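You operate a simulated robot arm through the tools that you are given. There is no shell and no other tool.

Carry out the task below with a simulated robot arm. There is one attempt and no reset: what you move stays moved.

TASK
Oil a patch on the cedar block's top and stand it on the white tray.
Fine: use the beige pad and the wood oil in the open green tin; pad back. A coat counts when it lies all over at full strength: go over it till it gets no stronger.

The check looks at the end state, three seconds after you hand in, the way a careful person would. Anything else that was tipped, shoved, dropped, spilled or broken makes it a failure.

THE ROBOT
A 6-joint arm with a two-finger gripper, fixed in place. Base frame: the origin is on the floor under the middle of its stand, x ahead of it, y to its left, z up. Lengths are in m, angles in rad, forces in N, time in s.
With the tool pointing down near the work surface it reaches from about 0.26 to 0.72 m from the base axis. Its first joint turns from -2.897 to 2.897 rad. Payload 1.57 kg.
Tool frame: the origin (TCP) lies between the finger pads and is the grasp point; the fingertips stand 0.021 m ahead of it; z points along the fingers, y is the line along which they close. The gripper opens to 0.07 m; its body begins 0.05 m behind the TCP.
Orientation is told as [roll, pitch, yaw] about the base's x, y, z axes, in that order, counted from this pose: with the fingers straight down and closing along the base's y, the tool's x points along the base's -x, its y along +y and its z along -z.

THE INTERFACE
- The arm moves only by the tool drive_tool. Its arguments are lists of equal length, an entry for each row: "offset": the shift along the tool's x, y, z in m, a list of three; "rotation": the turn, a rotation vector about the tool's x, y, z in rad, a list of three; "fingers": the opening, from 0 (shut) to 1 (fully open). In form: {"offset": [[x, y, z], ...], "rotation": [[wx, wy, wz], ...], "fingers": [fingers, ...]}. A call has 1 to 20 rows; each row shifts and turns the commanded pose from where the row before left it, along the tool's axes as they then stand. Each row takes 0.2 s and may step no farther than 0.05 m and 0.15 rad from the row before; otherwise, or with a gripper value out of range, the whole call is refused. Where a pose cannot be reached the arm comes as near as it can. A force on the tool above 40 N (or 10 N above the force at the start of the call, whichever is more), or a blocked arm, ends the call early, and 0.2 s more pass. Each finger travels about 0.1555 m/s and halts on what it meets, pressing with about 30 N; the grip force reading is that of the motor and also rises with nothing between the fingers. The clock runs only during rows and for 0.2 s after the last one: add rows that do not move to give the fingers time. It gives the time, the measured TCP pose, the force on the tool (base axes), the opening and the grip force at its end, in the units of the frame above (readings bear some noise), with the torque about the TCP (base axes, N m) and any sound that the robot's microphone picked up, and new pictures: "views" is both (left out), scene, wrist or none.
- Cameras (640 x 400 px; columns grow to the right, rows downward): "scene" is fixed at [0.215, 0.5029, 1.5399]; the picture's right is [-0.97, -0.26, 0.00], its down [-0.23, 0.85, -0.48] and it looks along [0.12, -0.46, -0.88] (base axes); focal length 219 px, centre (320, 200). "wrist" rides on the gripper at [0.079, 0.004, -0.081] in the tool frame; the picture's right is [-0.05, 1.00, 0.00], its down [-0.67, -0.03, -0.74] and it looks along [-0.74, -0.04, 0.67] (tool axes); focal length 256 px, centre (320, 200). There is no depth. A picture from a camera that has moved, and an enlarged one, comes with that camera's place and axes in the base frame and with its lens. The place of the scene camera against the robot may be out by one fixed shift of up to 0.012 m in any direction.
- close_up(camera, box): a new picture of the part [left, top, right, bottom] of that camera's present view, enlarged. The clock stands still meanwhile.
- sign_off(): hands the job in; it is judged then, once.

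Nothing tells you positions but the pictures and the camera data. Unless the task says otherwise, let go and move clear before handing in.

The tools are called after "Call:" by a JSON object that holds its "method" and its "body". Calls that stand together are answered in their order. drive_tool: Moves the arm, as the interface text tells. Its arguments: {"type":"object","properties":{"offset":{"type":"array","items":{"type":"array","items":{"type":"number"}}},"rotation":{"type":"array","items":{"type":"array","items":{"type":"number"}}},"fingers":{"type":"array","items":{"type":"number"}},"views":{"type":"string","enum":["both","scene","wrist","none"]}},"required":["offset","rotation","fingers"]} The other tools are called the same way: close_up (camera, box) takes an enlarged picture of a part of a camera's view; sign_off () hands the job in.

At the start:

```text
clock: 0.0
tcp_pos: [0.325, 0.2369, 1.2673]
orientation: [0.001, -0.001, -0.001]
wrist_force: [0.5, 0.1, 0.1]
wrist_torque: [0.0, -0.03, -0.02]
finger_gap: 0.07
gripper_force: 0.0
```

scene: 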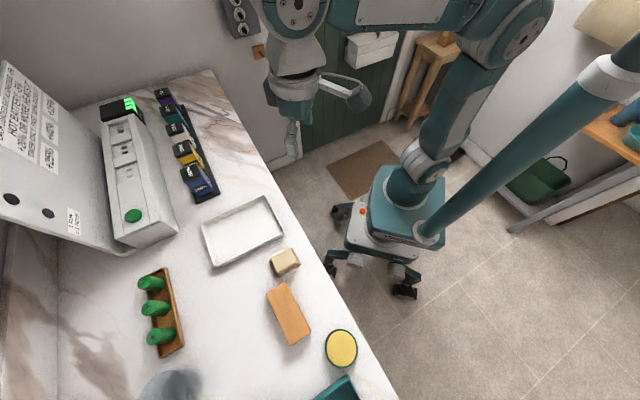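
wrist: 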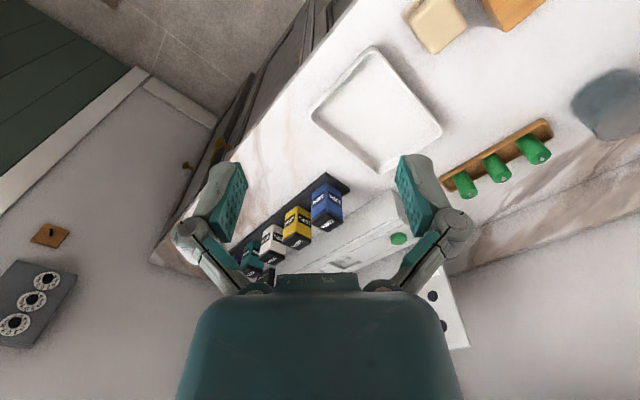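

I see a counter with a white tray, a beige pad, an orange-brown block (cedar), a yellow-filled round tin, and other items. I'll take enlarged pictures before moving.

Call:
{"method": "close_up", "body": {"camera": "scene", "box": [180, 180, 400, 400]}}

Call:
{"method": "close_up", "body": {"camera": "scene", "box": [0, 60, 220, 260]}}

Call:
{"method": "close_up", "body": {"camera": "wrist", "box": [300, 0, 640, 220]}}

```text
1.82 times, centred on (290, 290) of scene
camera zoom: at [0.215, 0.5029, 1.5399], right [-0.97, -0.26, 0.0], down [-0.23, 0.85, -0.48], along [0.12, -0.46, -0.88], focal length 397 px, centre (374, 36)
```

zoom: 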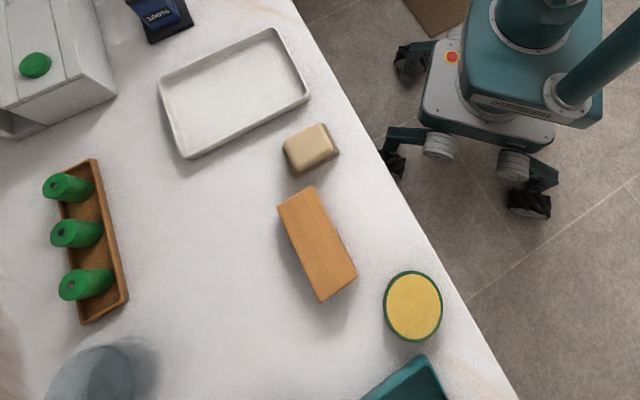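

```text
2.00 times, centred on (110, 160) of scene
camera zoom: at [0.215, 0.5029, 1.5399], right [-0.97, -0.26, 0.0], down [-0.23, 0.85, -0.48], along [0.12, -0.46, -0.88], focal length 437 px, centre (740, 280)
```

zoom: 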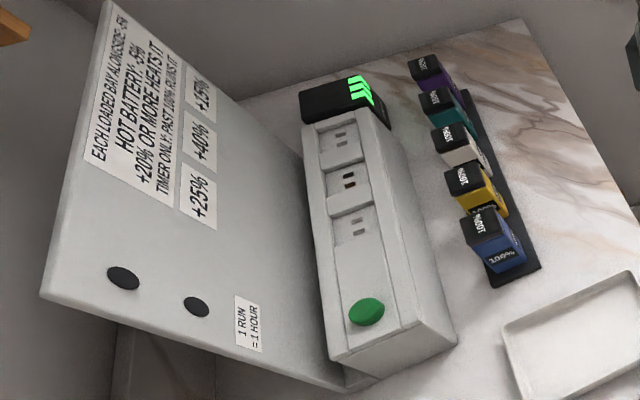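

```text
1.82 times, centred on (470, 110) of wrist
camera zoom: at [0.2469, 0.2423, 1.3474], right [0.05, 1.0, 0.0], down [0.67, -0.03, 0.75], along [0.74, -0.04, -0.67], focal length 465 px, centre (47, 364)
```

zoom: 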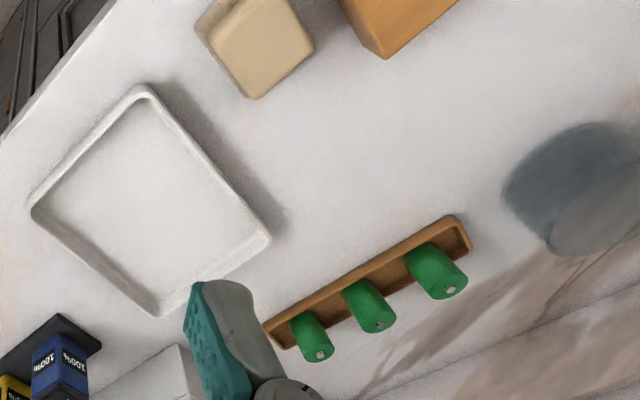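

The table top appears to be near z≈0.9. The pad is around (0.34, 0.39), the block around (0.29, 0.51), the green tin around (0.15, 0.55) and the tray around (0.51, 0.34). I'll turn the wrist about 90° at this height so its camera looks over the pad, block and tin.

Call:
{"method": "drive_tool", "body": {"offset": [[0, 0, 0], [0, 0, 0], [0, 0, 0], [0, 0, 0], [0, 0, 0], [0, 0, 0], [0, 0, 0], [0, 0, 0], [0, 0, 0], [0, 0, 0], [0, 0, 0], [0, 0, 0]], "rotation": [[0, 0, -0.1428], [0, 0, -0.1428], [0, 0, -0.1428], [0, 0, -0.1428], [0, 0, -0.1428], [0, 0, -0.1428], [0, 0, -0.1428], [0, 0, -0.1428], [0, 0, -0.1428], [0, 0, -0.1428], [0, 0, -0.1428], [0, 0, 0]], "fingers": [1, 1, 1, 1, 1, 1, 1, 1, 1, 1, 1, 1]}}

```text
clock: 2.6
tcp_pos: [0.3263, 0.2363, 1.2674]
orientation: [-0.002, 0.0, 1.573]
wrist_force: [0.2, -0.3, 0.2]
wrist_torque: [0.01, -0.01, -0.02]
finger_gap: 0.0699
gripper_force: 0.1
camera wrist: at [0.3226, 0.1577, 1.3476], right [-1.0, 0.05, 0.0], down [0.03, 0.67, 0.74], along [0.04, 0.74, -0.67], focal length 256 px, centre (320, 200)
```

scene: 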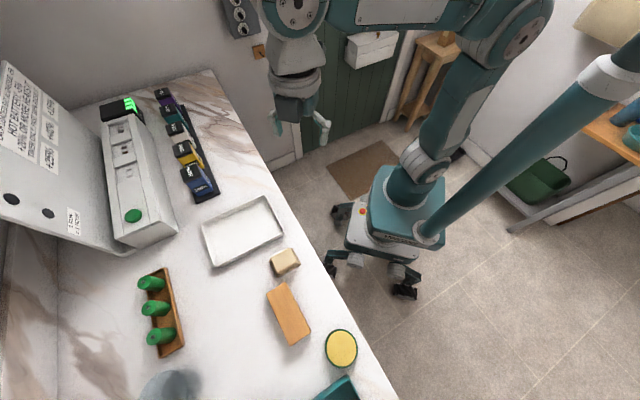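
wrist: 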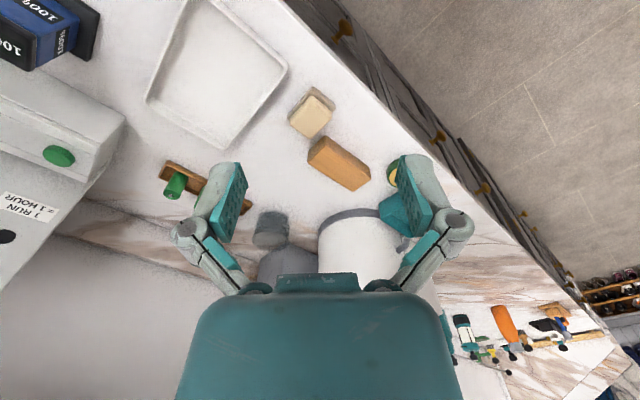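

The wrist view now shows the pad, the block, part of the tin, and a white container with a teal object beside the tin. I'll zoom in on these.

Call:
{"method": "close_up", "body": {"camera": "wrist", "box": [260, 70, 460, 200]}}

Call:
{"method": "close_up", "body": {"camera": "scene", "box": [250, 230, 390, 400]}}

Call:
{"method": "close_up", "body": {"camera": "wrist", "box": [420, 240, 640, 400]}}

```text
3.08 times, centred on (360, 135) of wrist
camera zoom: at [0.3226, 0.1577, 1.3476], right [-1.0, 0.05, 0.0], down [0.03, 0.67, 0.74], along [0.04, 0.74, -0.67], focal length 788 px, centre (197, 400)
```

zoom: 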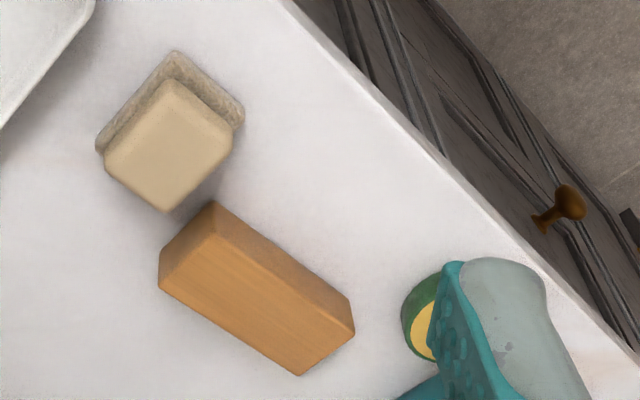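

```text
2.35 times, centred on (320, 315) of scene
camera zoom: at [0.215, 0.5029, 1.5399], right [-0.97, -0.26, 0.0], down [-0.23, 0.85, -0.48], along [0.12, -0.46, -0.88], focal length 514 px, centre (320, -71)
```

zoom: 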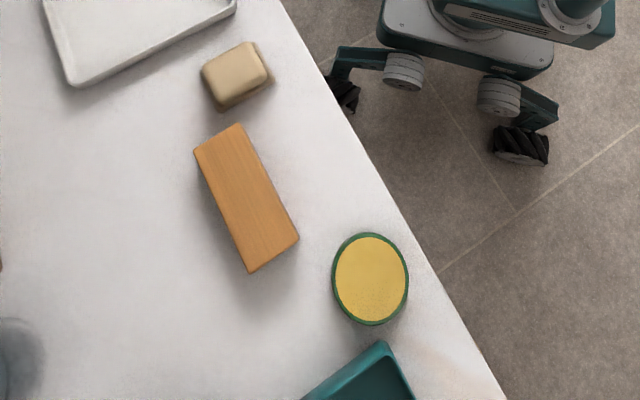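

```text
2.50 times, centred on (530, 320) of wrist
camera zoom: at [0.3226, 0.1577, 1.3476], right [-1.0, 0.05, 0.0], down [0.03, 0.67, 0.74], along [0.04, 0.74, -0.67], focal length 640 px, centre (-205, -100)
```

zoom: 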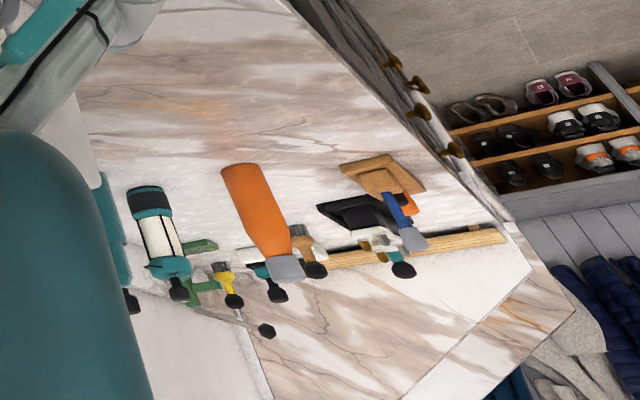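

The pad is a beige handle on a darker base, with its edges about 47° to the base axes. I'll come lower with the tool aligned to the pad for a more accurate look.

Call:
{"method": "drive_tool", "body": {"offset": [[0, 0, 0], [0, 0, 0], [0, 0, 0], [0, 0, 0], [0, 0, 0], [0, 0, 0], [-0.0117, 0.018, 0.0334], [-0.0117, 0.018, 0.0334], [-0.0117, 0.018, 0.0334], [-0.0117, 0.018, 0.0334], [-0.0117, 0.018, 0.0334], [0, 0, 0]], "rotation": [[0, 0, 0.1255], [0, 0, 0.1255], [0, 0, 0.1255], [0, 0, 0.1255], [0, 0, 0.1255], [0, 0, 0.1255], [0, 0, 0], [0, 0, 0], [0, 0, 0], [0, 0, 0], [0, 0, 0], [0, 0, 0]], "fingers": [1, 1, 1, 1, 1, 1, 1, 1, 1, 1, 1, 1]}}

```text
clock: 5.2
tcp_pos: [0.2993, 0.3411, 1.1021]
orientation: [-0.003, 0.001, 0.818]
wrist_force: [0.3, 0.5, 0.5]
wrist_torque: [-0.03, 0.0, 0.02]
finger_gap: 0.0699
gripper_force: 0.2
camera wrist: at [0.2427, 0.2867, 1.1821], right [-0.69, 0.72, 0.0], down [0.48, 0.46, 0.75], along [0.54, 0.52, -0.67], focal length 256 px, centre (320, 200)
```

scene: 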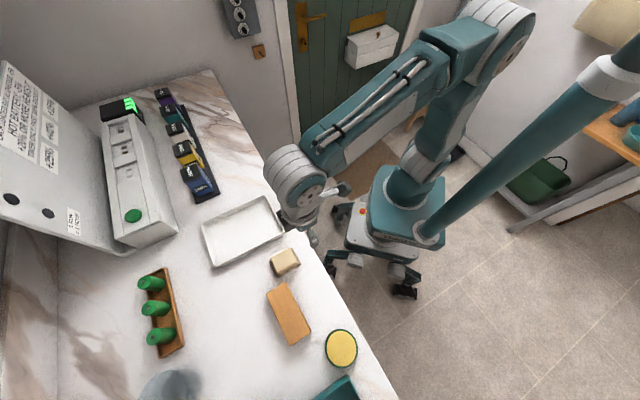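
wrist: 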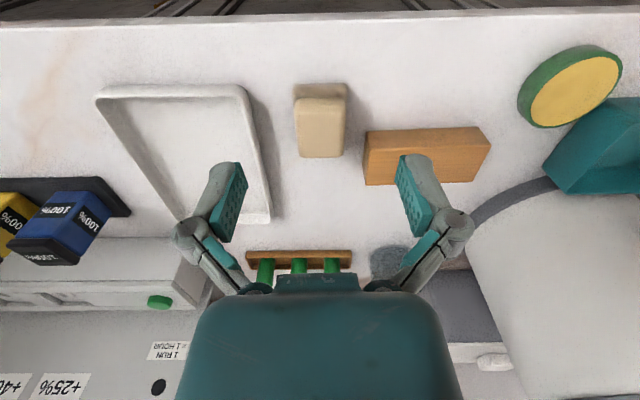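

Call:
{"method": "close_up", "body": {"camera": "wrist", "box": [270, 70, 380, 170]}}

Call:
{"method": "close_up", "body": {"camera": "wrist", "box": [490, 20, 640, 160]}}

Call:
{"method": "close_up", "body": {"camera": "wrist", "box": [350, 100, 510, 200]}}

Call:
{"method": "close_up", "body": {"camera": "wrist", "box": [80, 70, 290, 240]}}

```text
4.00 times, centred on (325, 120) of wrist
camera zoom: at [0.2427, 0.2867, 1.1821], right [-0.69, 0.72, 0.0], down [0.48, 0.46, 0.75], along [0.54, 0.52, -0.67], focal length 1024 px, centre (300, 520)
```

zoom: 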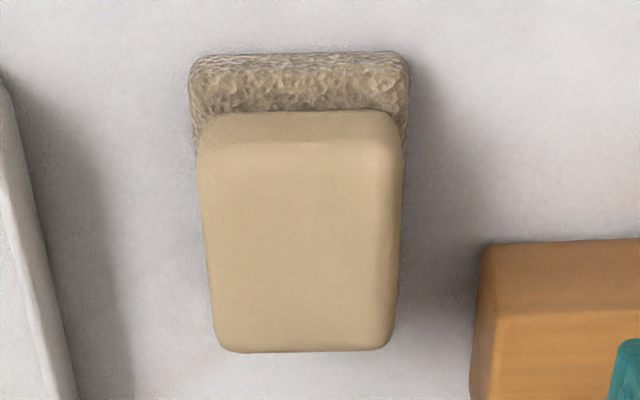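

```text
2.86 times, centred on (565, 90) of wrist
camera zoom: at [0.2427, 0.2867, 1.1821], right [-0.69, 0.72, 0.0], down [0.48, 0.46, 0.75], along [0.54, 0.52, -0.67], focal length 731 px, centre (-380, 514)
```

zoom: 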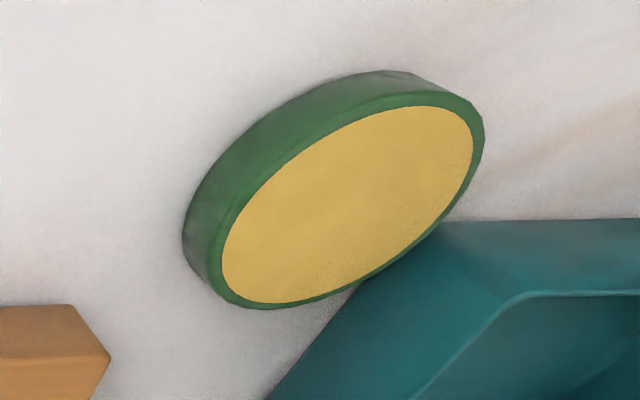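

```text
4.00 times, centred on (430, 150) of wrist
camera zoom: at [0.2427, 0.2867, 1.1821], right [-0.69, 0.72, 0.0], down [0.48, 0.46, 0.75], along [0.54, 0.52, -0.67], focal length 1024 px, centre (-120, 400)
```

zoom: 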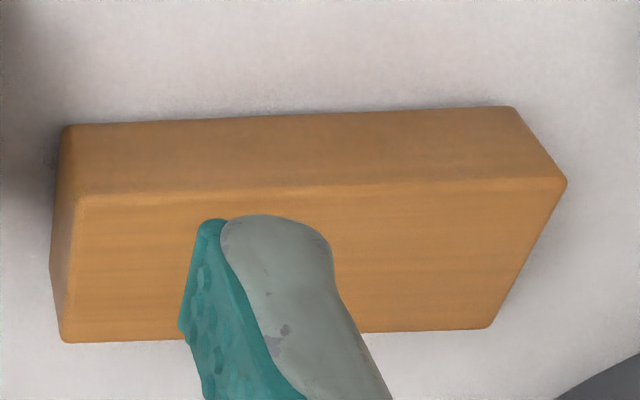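

```text
2.35 times, centred on (185, 155) of wrist
camera zoom: at [0.2427, 0.2867, 1.1821], right [-0.69, 0.72, 0.0], down [0.48, 0.46, 0.75], along [0.54, 0.52, -0.67], focal length 602 px, centre (638, 306)
```

zoom: 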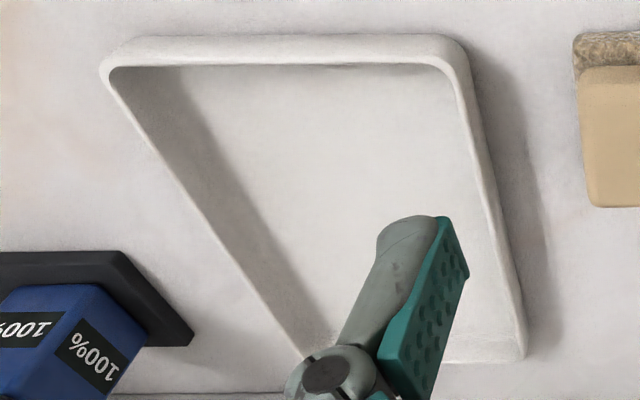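

I can see the pad, block, tin and tray well from here. A pure sideways shift will give stereo on their heights and a better look into the tin.

Call:
{"method": "drive_tool", "body": {"offset": [[0, 0.04, 0], [0, 0.04, 0], [0, 0.04, 0], [0, 0.04, 0], [0, 0, 0]], "rotation": [[0, 0, 0], [0, 0, 0], [0, 0, 0], [0, 0, 0], [0, 0, 0]], "fingers": [1, 1, 1, 1, 1], "views": "wrist"}}

```text
clock: 6.4
tcp_pos: [0.1826, 0.4488, 1.0983]
orientation: [-0.001, -0.001, 0.817]
wrist_force: [-0.3, 0.0, -0.2]
wrist_torque: [0.0, -0.01, 0.02]
finger_gap: 0.0703
gripper_force: 0.0
camera wrist: at [0.1255, 0.3937, 1.1798], right [-0.69, 0.72, 0.0], down [0.48, 0.46, 0.75], along [0.54, 0.52, -0.67], focal length 256 px, centre (320, 200)
```

wrist: 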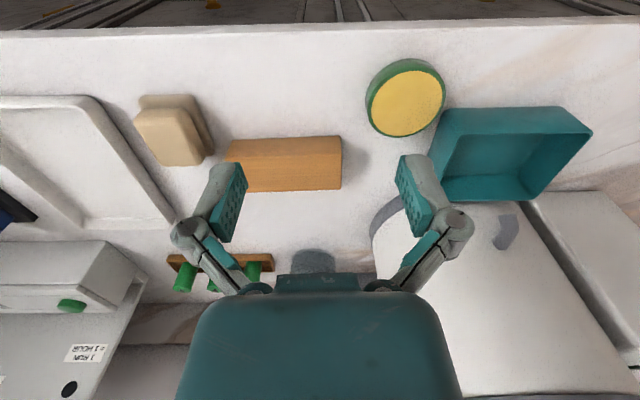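

Call:
{"method": "close_up", "body": {"camera": "wrist", "box": [340, 40, 480, 150]}}

Call:
{"method": "close_up", "body": {"camera": "wrist", "box": [120, 80, 360, 210]}}

Call:
{"method": "close_up", "body": {"camera": "wrist", "box": [420, 80, 640, 260]}}

```text
3.64 times, centred on (410, 95) of wrist
camera zoom: at [0.1255, 0.3937, 1.1798], right [-0.69, 0.72, 0.0], down [0.48, 0.46, 0.75], along [0.54, 0.52, -0.67], focal length 931 px, centre (-7, 582)
```

zoom: 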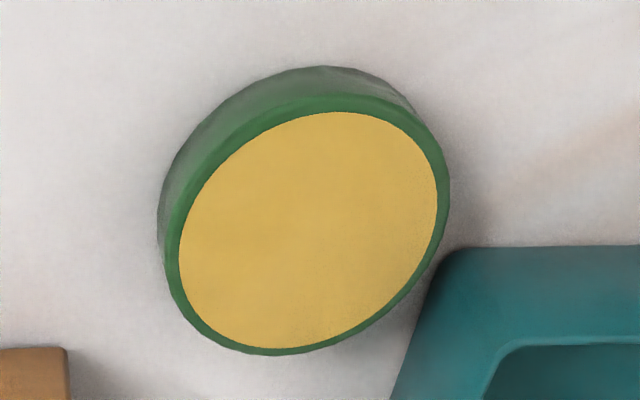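

```text
2.67 times, centred on (240, 145) of wrist
camera zoom: at [0.1255, 0.3937, 1.1798], right [-0.69, 0.72, 0.0], down [0.48, 0.46, 0.75], along [0.54, 0.52, -0.67], focal length 683 px, centre (533, 347)
```

zoom: 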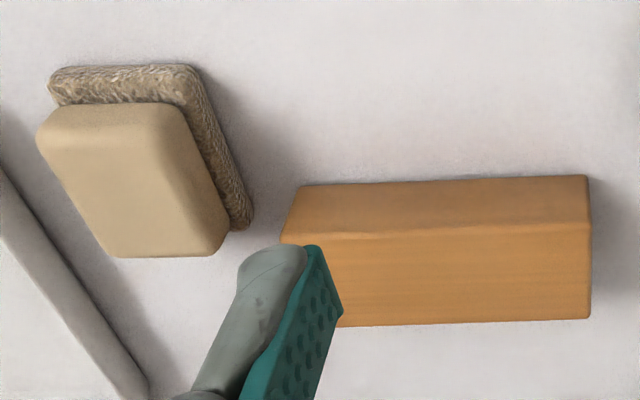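

```text
2.22 times, centred on (530, 170) of wrist
camera zoom: at [0.1255, 0.3937, 1.1798], right [-0.69, 0.72, 0.0], down [0.48, 0.46, 0.75], along [0.54, 0.52, -0.67], focal length 569 px, centre (-147, 267)
```

zoom: 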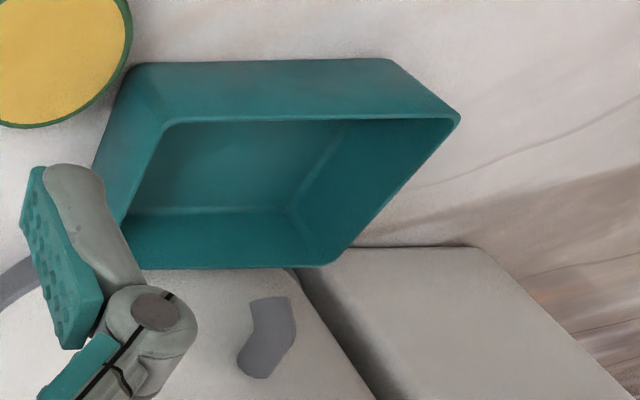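

Stereo puts the table at z≈0.921, the block top at about 0.957 (0.130 × 0.055 m) and the oil surface flush with the tin rim at about 0.941. The pad's top is about 0.953, and its base is about 0.055 × 0.072 m. Next I'll go above the pad with the fingers aligned across its narrow side and look again.

Call:
{"method": "drive_tool", "body": {"offset": [[0, 0, 0], [-0.016, -0.03174, 0.0136], [-0.016, -0.03174, 0.0136], [-0.016, -0.03174, 0.0136], [-0.016, -0.03174, 0.0136], [-0.016, -0.03174, 0.0136], [0, 0, 0]], "rotation": [[0, 0, 0.045], [0, 0, 0], [0, 0, 0], [0, 0, 0], [0, 0, 0], [0, 0, 0], [0, 0, 0]], "fingers": [1, 0.95, 0.9, 0.86, 0.86, 0.86, 0.86]}}

```text
clock: 8.0
tcp_pos: [0.3527, 0.3924, 1.0332]
orientation: [-0.002, 0.0, 0.773]
wrist_force: [0.1, -0.3, -0.2]
wrist_torque: [0.02, 0.0, 0.02]
finger_gap: 0.0602
gripper_force: 0.0
camera wrist: at [0.2936, 0.3408, 1.1134], right [-0.66, 0.75, 0.0], down [0.5, 0.44, 0.75], along [0.56, 0.49, -0.67], focal length 256 px, centre (320, 200)
```

scene: 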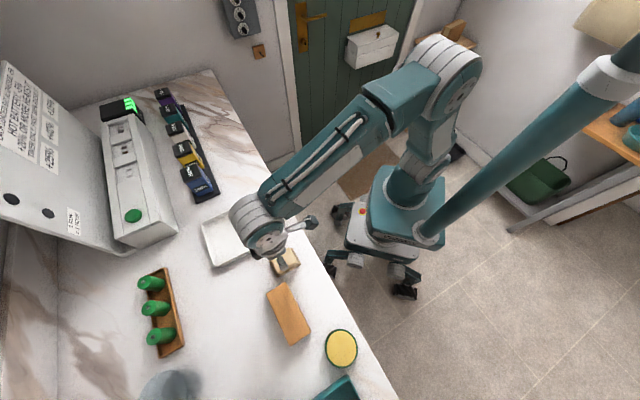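
wrist: 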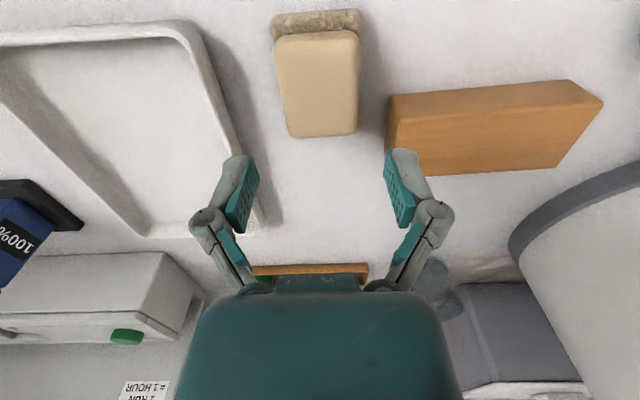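

Call:
{"method": "close_up", "body": {"camera": "wrist", "box": [250, 0, 390, 150]}}

Call:
{"method": "close_up", "body": {"camera": "wrist", "box": [0, 10, 270, 240]}}

Call:
{"method": "close_up", "body": {"camera": "wrist", "box": [370, 60, 620, 200]}}

```text
2.67 times, centred on (320, 75) of wrist
camera zoom: at [0.2936, 0.3408, 1.1134], right [-0.66, 0.75, 0.0], down [0.5, 0.44, 0.75], along [0.56, 0.49, -0.67], focal length 683 px, centre (320, 533)
```

zoom: 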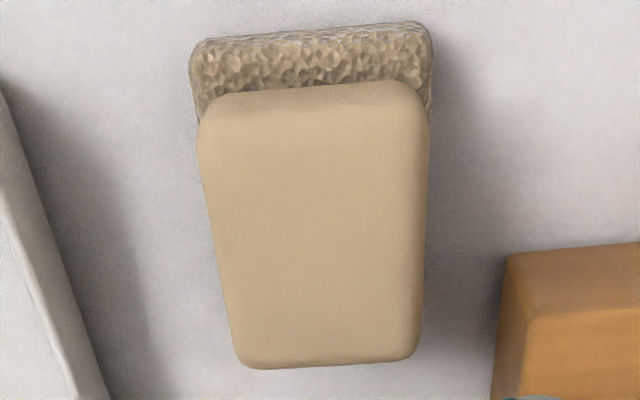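

```text
1.74 times, centred on (135, 125) of wrist
camera zoom: at [0.2936, 0.3408, 1.1134], right [-0.66, 0.75, 0.0], down [0.5, 0.44, 0.75], along [0.56, 0.49, -0.67], focal length 445 px, centre (642, 330)
```

zoom: 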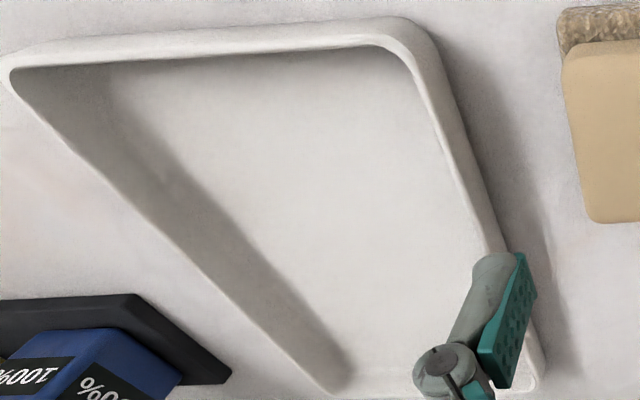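

```text
2.56 times, centred on (495, 130) of wrist
camera zoom: at [0.2936, 0.3408, 1.1134], right [-0.66, 0.75, 0.0], down [0.5, 0.44, 0.75], along [0.56, 0.49, -0.67], focal length 655 px, centre (-128, 379)
```

zoom: 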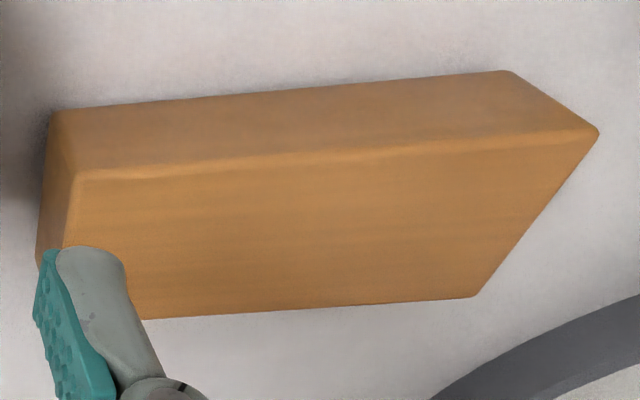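

The pad centre comes out at about (0.351, 0.392) with its long axis at 45°, so the TCP is nearly over it. I'll descend in steps and check the fingers against the handle before closing.

Call:
{"method": "drive_tool", "body": {"offset": [[0.0015, 0.0009, 0], [0, 0, 0.02], [0, 0, 0.02], [0, 0, 0.015], [0, 0, 0]], "rotation": [[0, 0, -0.012], [0, 0, 0], [0, 0, 0], [0, 0, 0], [0, 0, 0]], "fingers": [0.86, 0.86, 0.86, 0.86, 0.86]}}

```text
clock: 9.2
tcp_pos: [0.3496, 0.3937, 0.9755]
orientation: [0.0, -0.001, 0.786]
wrist_force: [0.0, -0.1, -0.5]
wrist_torque: [-0.02, 0.01, 0.0]
finger_gap: 0.0602
gripper_force: 0.1
camera wrist: at [0.2915, 0.3406, 1.056], right [-0.67, 0.74, 0.0], down [0.5, 0.45, 0.75], along [0.56, 0.5, -0.67], focal length 256 px, centre (320, 200)
```

scene: 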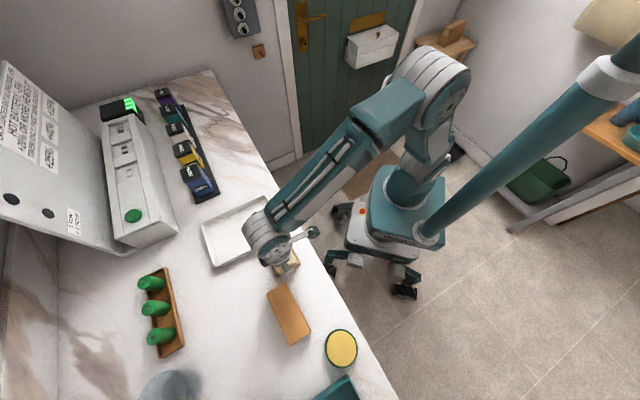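
wrist: 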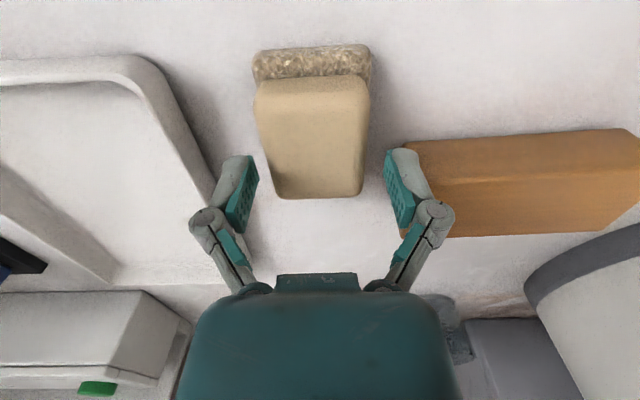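

Call:
{"method": "close_up", "body": {"camera": "wrist", "box": [220, 30, 430, 230]}}

```text
2.00 times, centred on (325, 130) of wrist
camera zoom: at [0.2915, 0.3406, 1.056], right [-0.67, 0.74, 0.0], down [0.5, 0.45, 0.75], along [0.56, 0.5, -0.67], focal length 512 px, centre (310, 340)
```

zoom: 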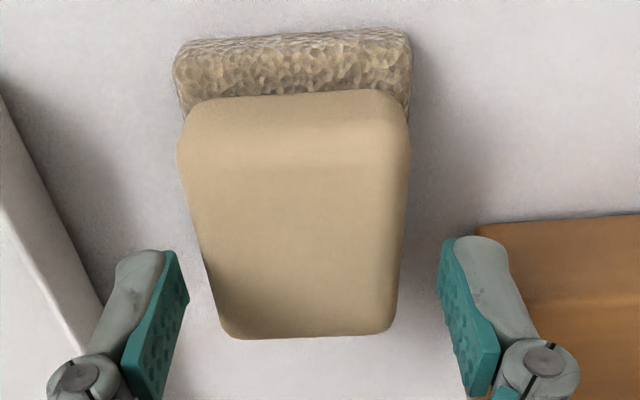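

Call:
{"method": "drive_tool", "body": {"offset": [[0.002, -0.002, 0], [0, 0, 0.007], [0, 0, 0.0065], [0, 0, 0]], "rotation": [[0, 0, 0], [0, 0, 0], [0, 0, 0], [0, 0, 0]], "fingers": [0.83, 0.83, 0.83, 0.83], "views": "wrist"}}

```text
clock: 10.2
tcp_pos: [0.3504, 0.3884, 0.9628]
orientation: [-0.003, -0.001, 0.786]
wrist_force: [-0.5, 1.1, 0.9]
wrist_torque: [0.0, 0.0, 0.03]
finger_gap: 0.0581
gripper_force: 0.1
camera wrist: at [0.2918, 0.3361, 1.0431], right [-0.67, 0.74, 0.0], down [0.5, 0.45, 0.74], along [0.55, 0.5, -0.67], focal length 256 px, centre (320, 200)
```

wrist: 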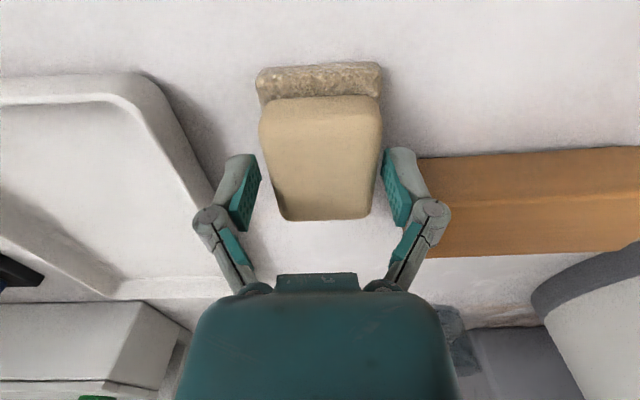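

Call:
{"method": "close_up", "body": {"camera": "wrist", "box": [220, 50, 430, 230]}}

```text
2.22 times, centred on (325, 140) of wrist
camera zoom: at [0.2918, 0.3361, 1.0431], right [-0.67, 0.74, 0.0], down [0.5, 0.45, 0.74], along [0.55, 0.5, -0.67], focal length 569 px, centre (309, 333)
```

zoom: 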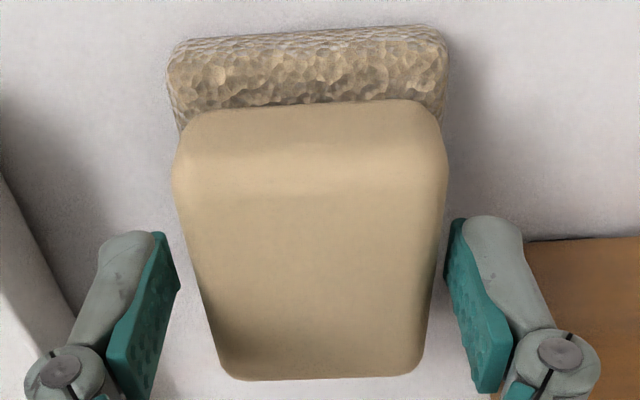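

The fingers straddle the handle with clearance on both sides and clear of the block. Now I'll close on the handle.

Call:
{"method": "drive_tool", "body": {"offset": [[0, 0, 0], [0, 0, 0], [0, 0, 0]], "rotation": [[0, 0, 0], [0, 0, 0], [0, 0, 0]], "fingers": [0.7, 0.5, 0.4], "views": "wrist"}}

```text
clock: 11.0
tcp_pos: [0.3504, 0.3878, 0.9624]
orientation: [-0.003, -0.001, 0.783]
wrist_force: [-0.5, -0.8, 3.0]
wrist_torque: [0.0, 0.05, -0.01]
finger_gap: 0.0492
gripper_force: 30.0
camera wrist: at [0.2917, 0.3361, 1.0435], right [-0.67, 0.74, 0.0], down [0.5, 0.45, 0.75], along [0.56, 0.5, -0.67], focal length 256 px, centre (320, 200)
```

wrist: 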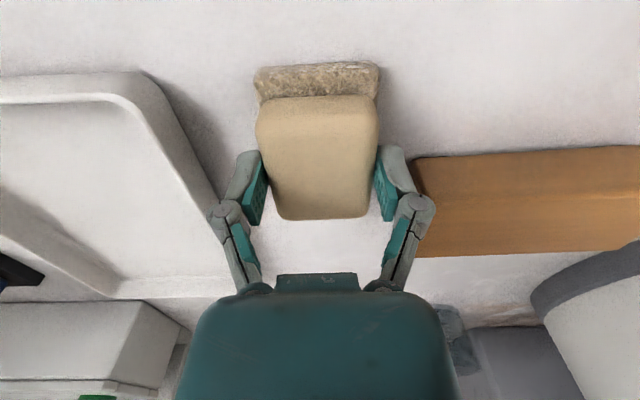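

The grip is firm at 0.049 m, which matches the handle width. I'll lift the pad straight up and check it before moving on.

Call:
{"method": "drive_tool", "body": {"offset": [[0, 0, -0.01], [0, 0, -0.03], [0, 0, -0.03], [0, 0, 0]], "rotation": [[0, 0, 0], [0, 0, 0], [0, 0, 0], [0, 0, 0]], "fingers": [0.4, 0.4, 0.4, 0.4]}}

```text
clock: 12.0
tcp_pos: [0.35, 0.3876, 1.0339]
orientation: [-0.001, 0.001, 0.787]
wrist_force: [-0.1, 0.3, -0.4]
wrist_torque: [-0.01, 0.02, -0.03]
finger_gap: 0.0492
gripper_force: 30.3
camera wrist: at [0.2912, 0.3354, 1.1141], right [-0.67, 0.74, 0.0], down [0.5, 0.45, 0.75], along [0.56, 0.5, -0.67], focal length 256 px, centre (320, 200)
```

scene: 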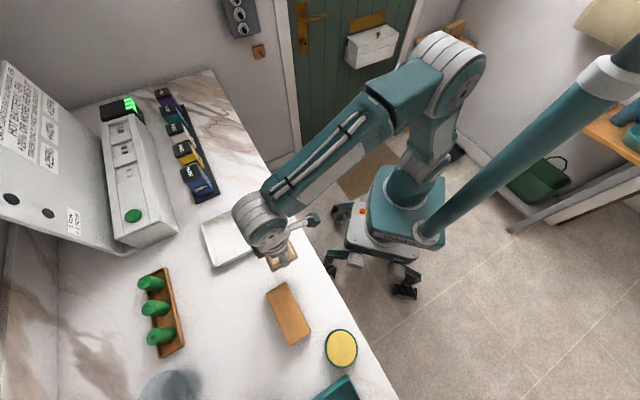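
wrist: 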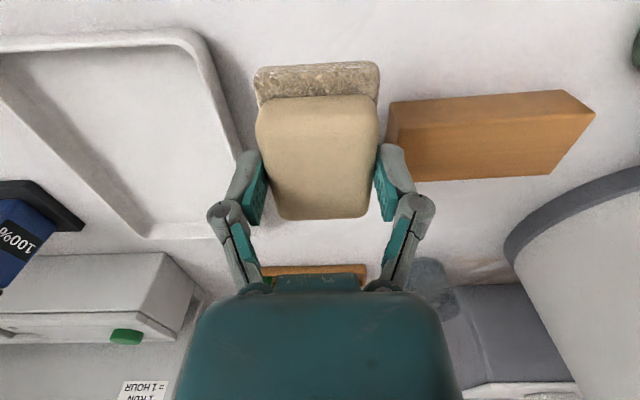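

Call:
{"method": "close_up", "body": {"camera": "scene", "box": [230, 220, 330, 290]}}

Call:
{"method": "drive_tool", "body": {"offset": [[0.0048, 0.0353, 0], [0.0048, 0.0353, 0], [0.0048, 0.0353, 0], [0.0048, 0.0353, 0], [0.0048, 0.0353, 0], [0.0048, 0.0353, 0], [0.0048, 0.0353, 0], [0, 0, 0]], "rotation": [[0, 0, 0], [0, 0, 0], [0, 0, 0], [0, 0, 0], [0, 0, 0], [0, 0, 0], [0, 0, 0], [0, 0, 0]], "fingers": [0.4, 0.4, 0.4, 0.4, 0.4, 0.4, 0.4, 0.4]}}

```text
5.71 times, centred on (280, 255) of scene
camera zoom: at [0.215, 0.5029, 1.5399], right [-0.97, -0.26, 0.0], down [-0.23, 0.85, -0.48], along [0.12, -0.46, -0.88], focal length 1249 px, centre (549, -114)
```

zoom: 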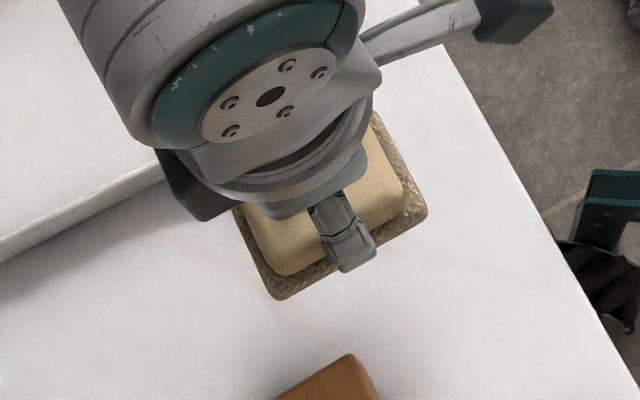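

```text
clock: 13.8
tcp_pos: [0.1501, 0.5413, 1.0277]
orientation: [-0.001, 0.0, 0.785]
wrist_force: [0.5, -0.8, 0.0]
wrist_torque: [0.01, -0.01, -0.01]
finger_gap: 0.0492
gripper_force: 29.9
camera wrist: at [0.0919, 0.4893, 1.1081], right [-0.67, 0.74, 0.0], down [0.5, 0.45, 0.75], along [0.56, 0.5, -0.67], focal length 256 px, centre (320, 200)
```

scene: 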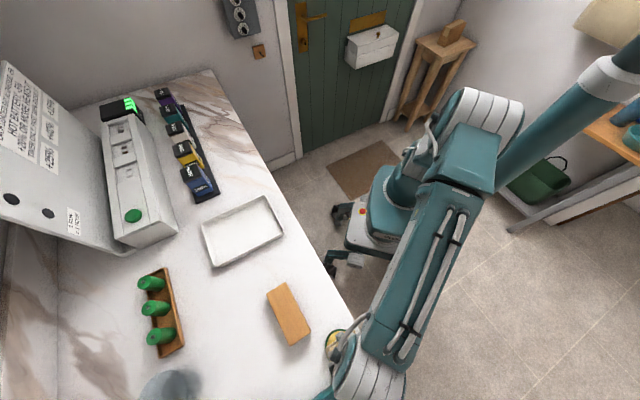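
wrist: 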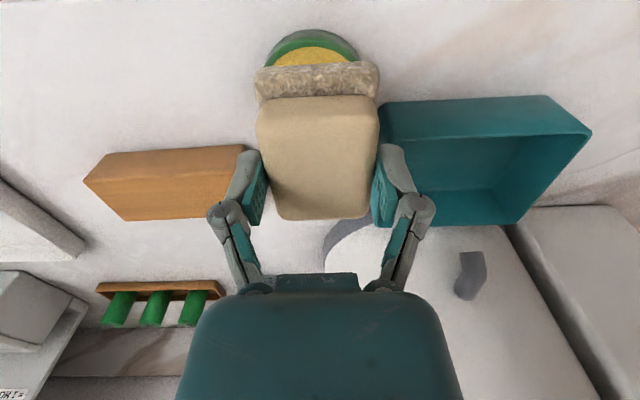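

Call:
{"method": "close_up", "body": {"camera": "wrist", "box": [230, 15, 410, 135]}}

Call:
{"method": "close_up", "body": {"camera": "scene", "box": [290, 300, 390, 400]}}

```text
3.33 times, centred on (320, 75) of wrist
camera zoom: at [0.0919, 0.4893, 1.1081], right [-0.67, 0.74, 0.0], down [0.5, 0.45, 0.75], along [0.56, 0.5, -0.67], focal length 853 px, centre (320, 617)
```

zoom: 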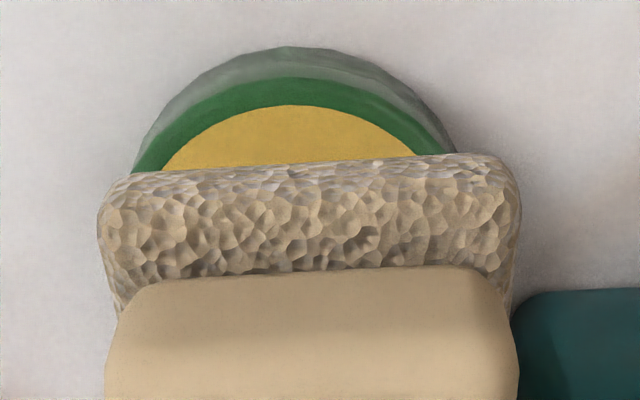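

```text
4.00 times, centred on (340, 350) of scene
camera zoom: at [0.215, 0.5029, 1.5399], right [-0.97, -0.26, 0.0], down [-0.23, 0.85, -0.48], along [0.12, -0.46, -0.88], focal length 874 px, centre (240, -400)
```

zoom: 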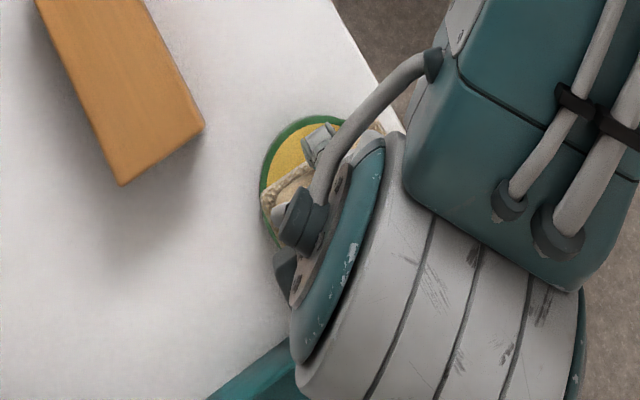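

The tin sits just beyond the pad in view, with its centre at about (0.157, 0.543). I'll nudge to centre over it and descend to just above the oil.

Call:
{"method": "drive_tool", "body": {"offset": [[-0.0015, -0.0035, 0], [0, 0, 0.012], [0, 0, 0.012], [0, 0, 0.01], [0, 0, 0.003], [0, 0, 0]], "rotation": [[0, 0, 0], [0, 0, 0], [0, 0, 0], [0, 0, 0], [0, 0, 0], [0, 0, 0]], "fingers": [0.4, 0.4, 0.4, 0.4, 0.4, 0.4]}}

```text
clock: 15.2
tcp_pos: [0.1554, 0.5396, 0.9959]
orientation: [-0.002, -0.001, 0.786]
wrist_force: [0.0, 0.4, -0.6]
wrist_torque: [-0.01, 0.01, 0.02]
finger_gap: 0.0489
gripper_force: 30.5
camera wrist: at [0.0961, 0.4868, 1.0764], right [-0.67, 0.74, 0.0], down [0.5, 0.45, 0.75], along [0.56, 0.5, -0.67], focal length 256 px, centre (320, 200)
```

scene: 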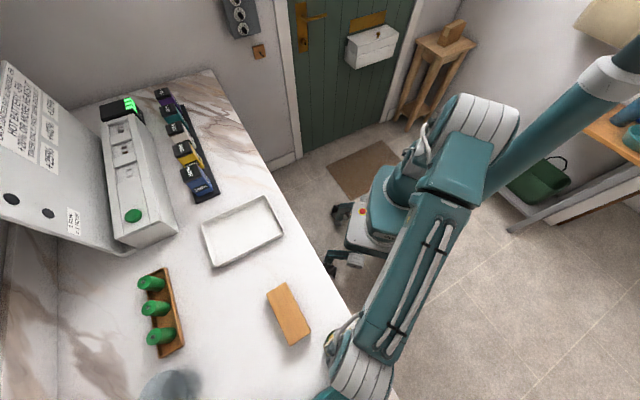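
wrist: 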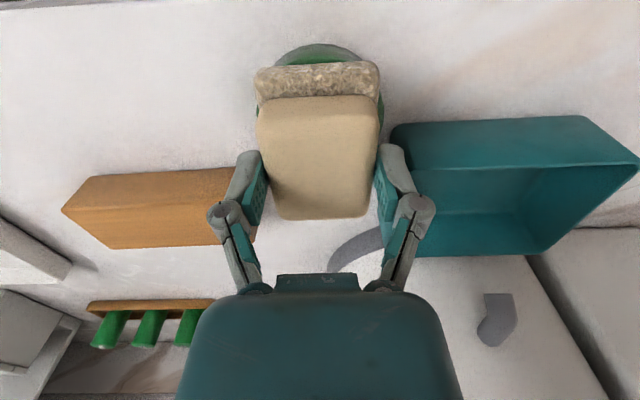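

Call:
{"method": "close_up", "body": {"camera": "wrist", "box": [230, 25, 410, 145]}}

```text
3.33 times, centred on (320, 85) of wrist
camera zoom: at [0.0961, 0.4868, 1.0764], right [-0.67, 0.74, 0.0], down [0.5, 0.45, 0.75], along [0.56, 0.5, -0.67], focal length 853 px, centre (320, 583)
```

zoom: 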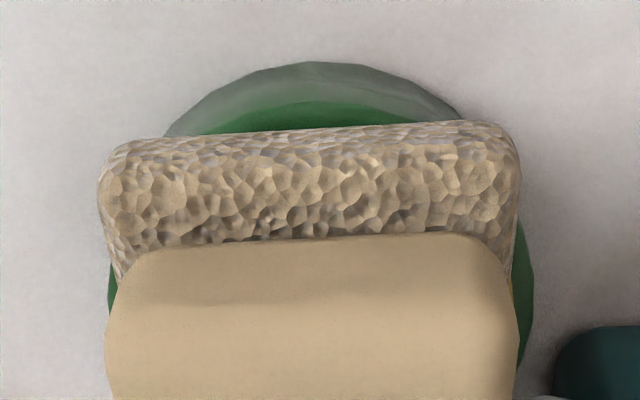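

The pad is centred over the tin, with roughly 13 mm left to the oil. I'll approach in small steps and watch the force.

Call:
{"method": "drive_tool", "body": {"offset": [[0, 0, 0.005], [0, 0, 0.004], [0, 0, 0]], "rotation": [[0, 0, 0], [0, 0, 0], [0, 0, 0]], "fingers": [0.4, 0.4, 0.4], "views": "none"}}

Call:
{"method": "drive_tool", "body": {"offset": [[0, 0, 0.002], [0, 0, 0]], "rotation": [[0, 0, 0], [0, 0, 0]], "fingers": [0.4, 0.4], "views": "none"}}

```text
clock: 16.0
tcp_pos: [0.1534, 0.5387, 0.9873]
orientation: [-0.001, -0.001, 0.785]
wrist_force: [-0.5, -0.1, -0.5]
wrist_torque: [0.0, 0.03, -0.01]
finger_gap: 0.049
gripper_force: 29.2
```

```text
clock: 16.6
tcp_pos: [0.1545, 0.5385, 0.9857]
orientation: [0.0, 0.0, 0.785]
wrist_force: [0.2, 0.0, 0.0]
wrist_torque: [0.02, -0.01, -0.01]
finger_gap: 0.049
gripper_force: 30.1
```

Call:
{"method": "drive_tool", "body": {"offset": [[0, 0, 0.002], [0, 0, 0]], "rotation": [[0, 0, 0], [0, 0, 0]], "fingers": [0.4, 0.4], "views": "none"}}

Call:
{"method": "drive_tool", "body": {"offset": [[0, 0, 0.0015], [0, 0, 0]], "rotation": [[0, 0, 0], [0, 0, 0]], "fingers": [0.4, 0.4], "views": "none"}}

```text
clock: 17.2
tcp_pos: [0.1546, 0.5377, 0.9849]
orientation: [-0.002, -0.004, 0.785]
wrist_force: [-0.9, 0.0, 17.3]
wrist_torque: [0.05, -0.03, -0.01]
finger_gap: 0.0494
gripper_force: 29.9
```

```text
clock: 17.8
tcp_pos: [0.1541, 0.5379, 0.9828]
orientation: [0.001, -0.003, 0.783]
wrist_force: [0.7, 1.1, 25.3]
wrist_torque: [-0.16, 0.19, -0.03]
finger_gap: 0.0496
gripper_force: 30.0
```

Contact is at TCP z≈0.985, and the pad is pressing on the oil. I'll ease the pressure, hold briefly, then lift clear and check the tin.

Call:
{"method": "drive_tool", "body": {"offset": [[0, 0, -0.001], [0, 0, 0], [0, 0, 0], [0, 0, -0.005], [0, 0, -0.015], [0, 0, -0.02], [0, 0, 0]], "rotation": [[0, 0, 0], [0, 0, 0], [0, 0, 0], [0, 0, 0], [0, 0, 0], [0, 0, 0], [0, 0, 0]], "fingers": [0.4, 0.4, 0.4, 0.4, 0.4, 0.4, 0.4]}}

Call:
{"method": "close_up", "body": {"camera": "wrist", "box": [230, 15, 410, 145]}}

```text
clock: 19.4
tcp_pos: [0.1547, 0.5384, 1.0235]
orientation: [-0.001, 0.0, 0.785]
wrist_force: [-0.7, -0.1, -1.0]
wrist_torque: [-0.03, 0.03, -0.04]
finger_gap: 0.0489
gripper_force: 29.9
camera wrist: at [0.0961, 0.4855, 1.1042], right [-0.67, 0.74, 0.0], down [0.5, 0.45, 0.75], along [0.56, 0.5, -0.67], focal length 256 px, centre (320, 200)
```

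scene: 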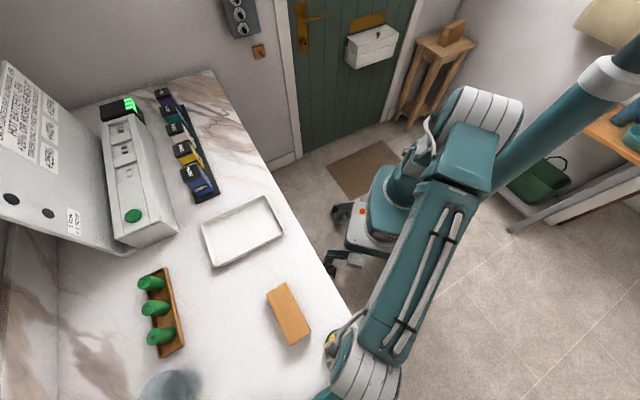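
wrist: 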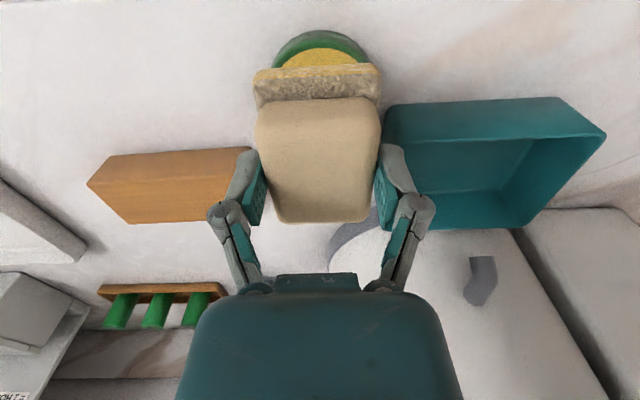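

```text
3.08 times, centred on (320, 80) of wrist
camera zoom: at [0.0961, 0.4855, 1.1042], right [-0.67, 0.74, 0.0], down [0.5, 0.45, 0.75], along [0.56, 0.5, -0.67], focal length 788 px, centre (320, 569)
```

zoom: 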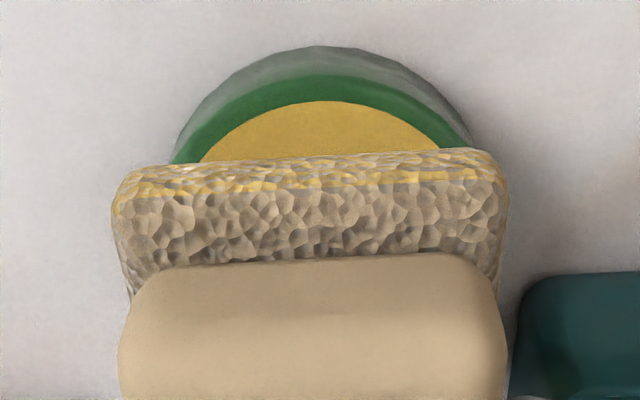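

The pad's lower edge is now yellow with oil and the tin is undisturbed. I'll move over the tin-side end of the block, staying above it, and check alignment.

Call:
{"method": "drive_tool", "body": {"offset": [[0, 0, 0], [-0.0184, -0.0221, 0], [-0.0184, -0.0221, 0], [-0.0184, -0.0221, 0], [-0.0183, -0.0222, 0], [0, 0, 0]], "rotation": [[0, 0, -0.025], [0, 0, 0], [0, 0, 0], [0, 0, 0], [0, 0, 0], [0, 0, 0]], "fingers": [0.4, 0.4, 0.4, 0.4, 0.4, 0.4]}}

Call:
{"method": "close_up", "body": {"camera": "wrist", "box": [200, 20, 440, 200]}}

Call:
{"method": "close_up", "body": {"camera": "scene", "box": [240, 260, 380, 390]}}

```text
clock: 20.8
tcp_pos: [0.2719, 0.5325, 1.0224]
orientation: [-0.002, 0.001, 0.81]
wrist_force: [-0.5, 0.7, -0.7]
wrist_torque: [-0.02, 0.02, -0.01]
finger_gap: 0.0491
gripper_force: 30.2
camera wrist: at [0.2155, 0.4783, 1.1025], right [-0.69, 0.73, 0.0], down [0.48, 0.46, 0.75], along [0.54, 0.51, -0.67], focal length 256 px, centre (320, 200)
```

scene: 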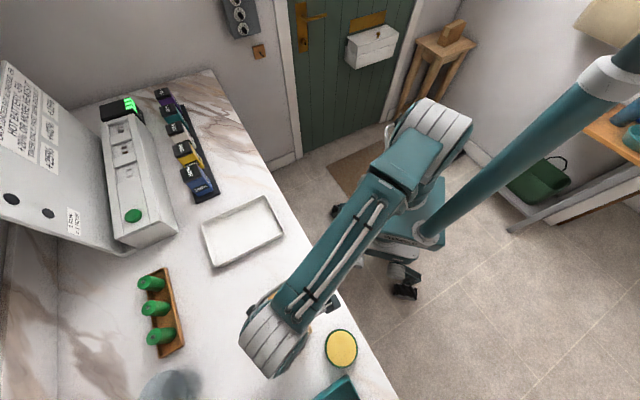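
wrist: 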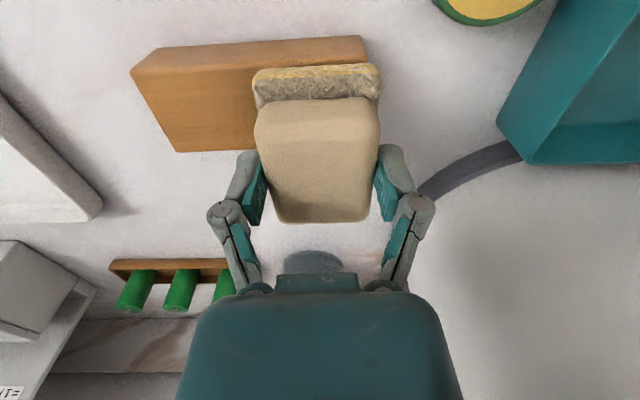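

```text
2.22 times, centred on (320, 110) of wrist
camera zoom: at [0.2155, 0.4783, 1.1025], right [-0.69, 0.73, 0.0], down [0.48, 0.46, 0.75], along [0.54, 0.51, -0.67], focal length 569 px, centre (320, 400)
```

zoom: 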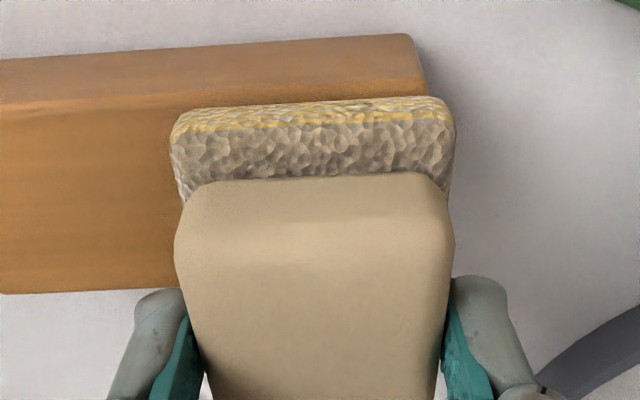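

```text
3.08 times, centred on (310, 325) of scene
camera zoom: at [0.215, 0.5029, 1.5399], right [-0.97, -0.26, 0.0], down [-0.23, 0.85, -0.48], along [0.12, -0.46, -0.88], focal length 672 px, centre (351, -185)
```

zoom: 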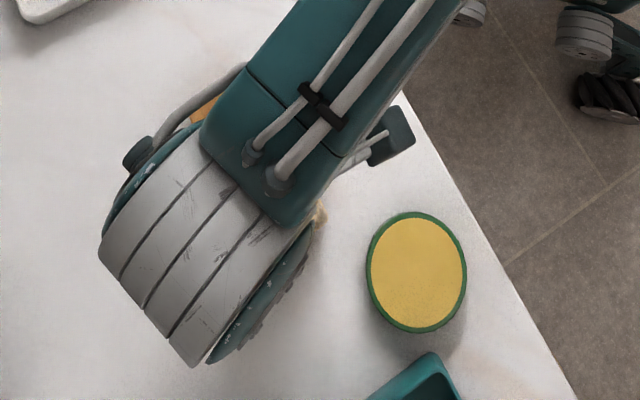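

The pad lines up with the block's tin-side end and overhangs both long edges slightly. I'll shift 2 mm back and lower to first contact.

Call:
{"method": "drive_tool", "body": {"offset": [[0.002, 0, 0.008], [0, 0, 0.008], [0, 0, 0.003], [0, 0, 0]], "rotation": [[0, 0, 0], [0, 0, 0], [0, 0, 0], [0, 0, 0]], "fingers": [0.4, 0.4, 0.4, 0.4], "views": "none"}}

Call:
{"method": "drive_tool", "body": {"offset": [[0, 0, 0.0015], [0, 0, 0]], "rotation": [[0, 0, 0], [0, 0, 0]], "fingers": [0.4, 0.4], "views": "none"}}

Call:
{"method": "drive_tool", "body": {"offset": [[0, 0, 0.0015], [0, 0, 0]], "rotation": [[0, 0, 0], [0, 0, 0]], "fingers": [0.4, 0.4], "views": "none"}}

```text
clock: 21.8
tcp_pos: [0.2686, 0.5305, 1.0045]
orientation: [-0.002, -0.001, 0.812]
wrist_force: [-0.3, 0.1, -1.2]
wrist_torque: [0.0, -0.01, -0.06]
finger_gap: 0.049
gripper_force: 29.8
```

```text
clock: 22.4
tcp_pos: [0.2672, 0.5286, 1.0028]
orientation: [-0.002, -0.001, 0.81]
wrist_force: [0.8, -0.2, -0.8]
wrist_torque: [-0.02, 0.01, 0.04]
finger_gap: 0.049
gripper_force: 30.3
```

```text
clock: 23.0
tcp_pos: [0.2684, 0.5298, 1.0016]
orientation: [0.002, -0.002, 0.81]
wrist_force: [-0.1, 0.6, 10.9]
wrist_torque: [-0.13, 0.16, -0.03]
finger_gap: 0.0493
gripper_force: 29.8
```

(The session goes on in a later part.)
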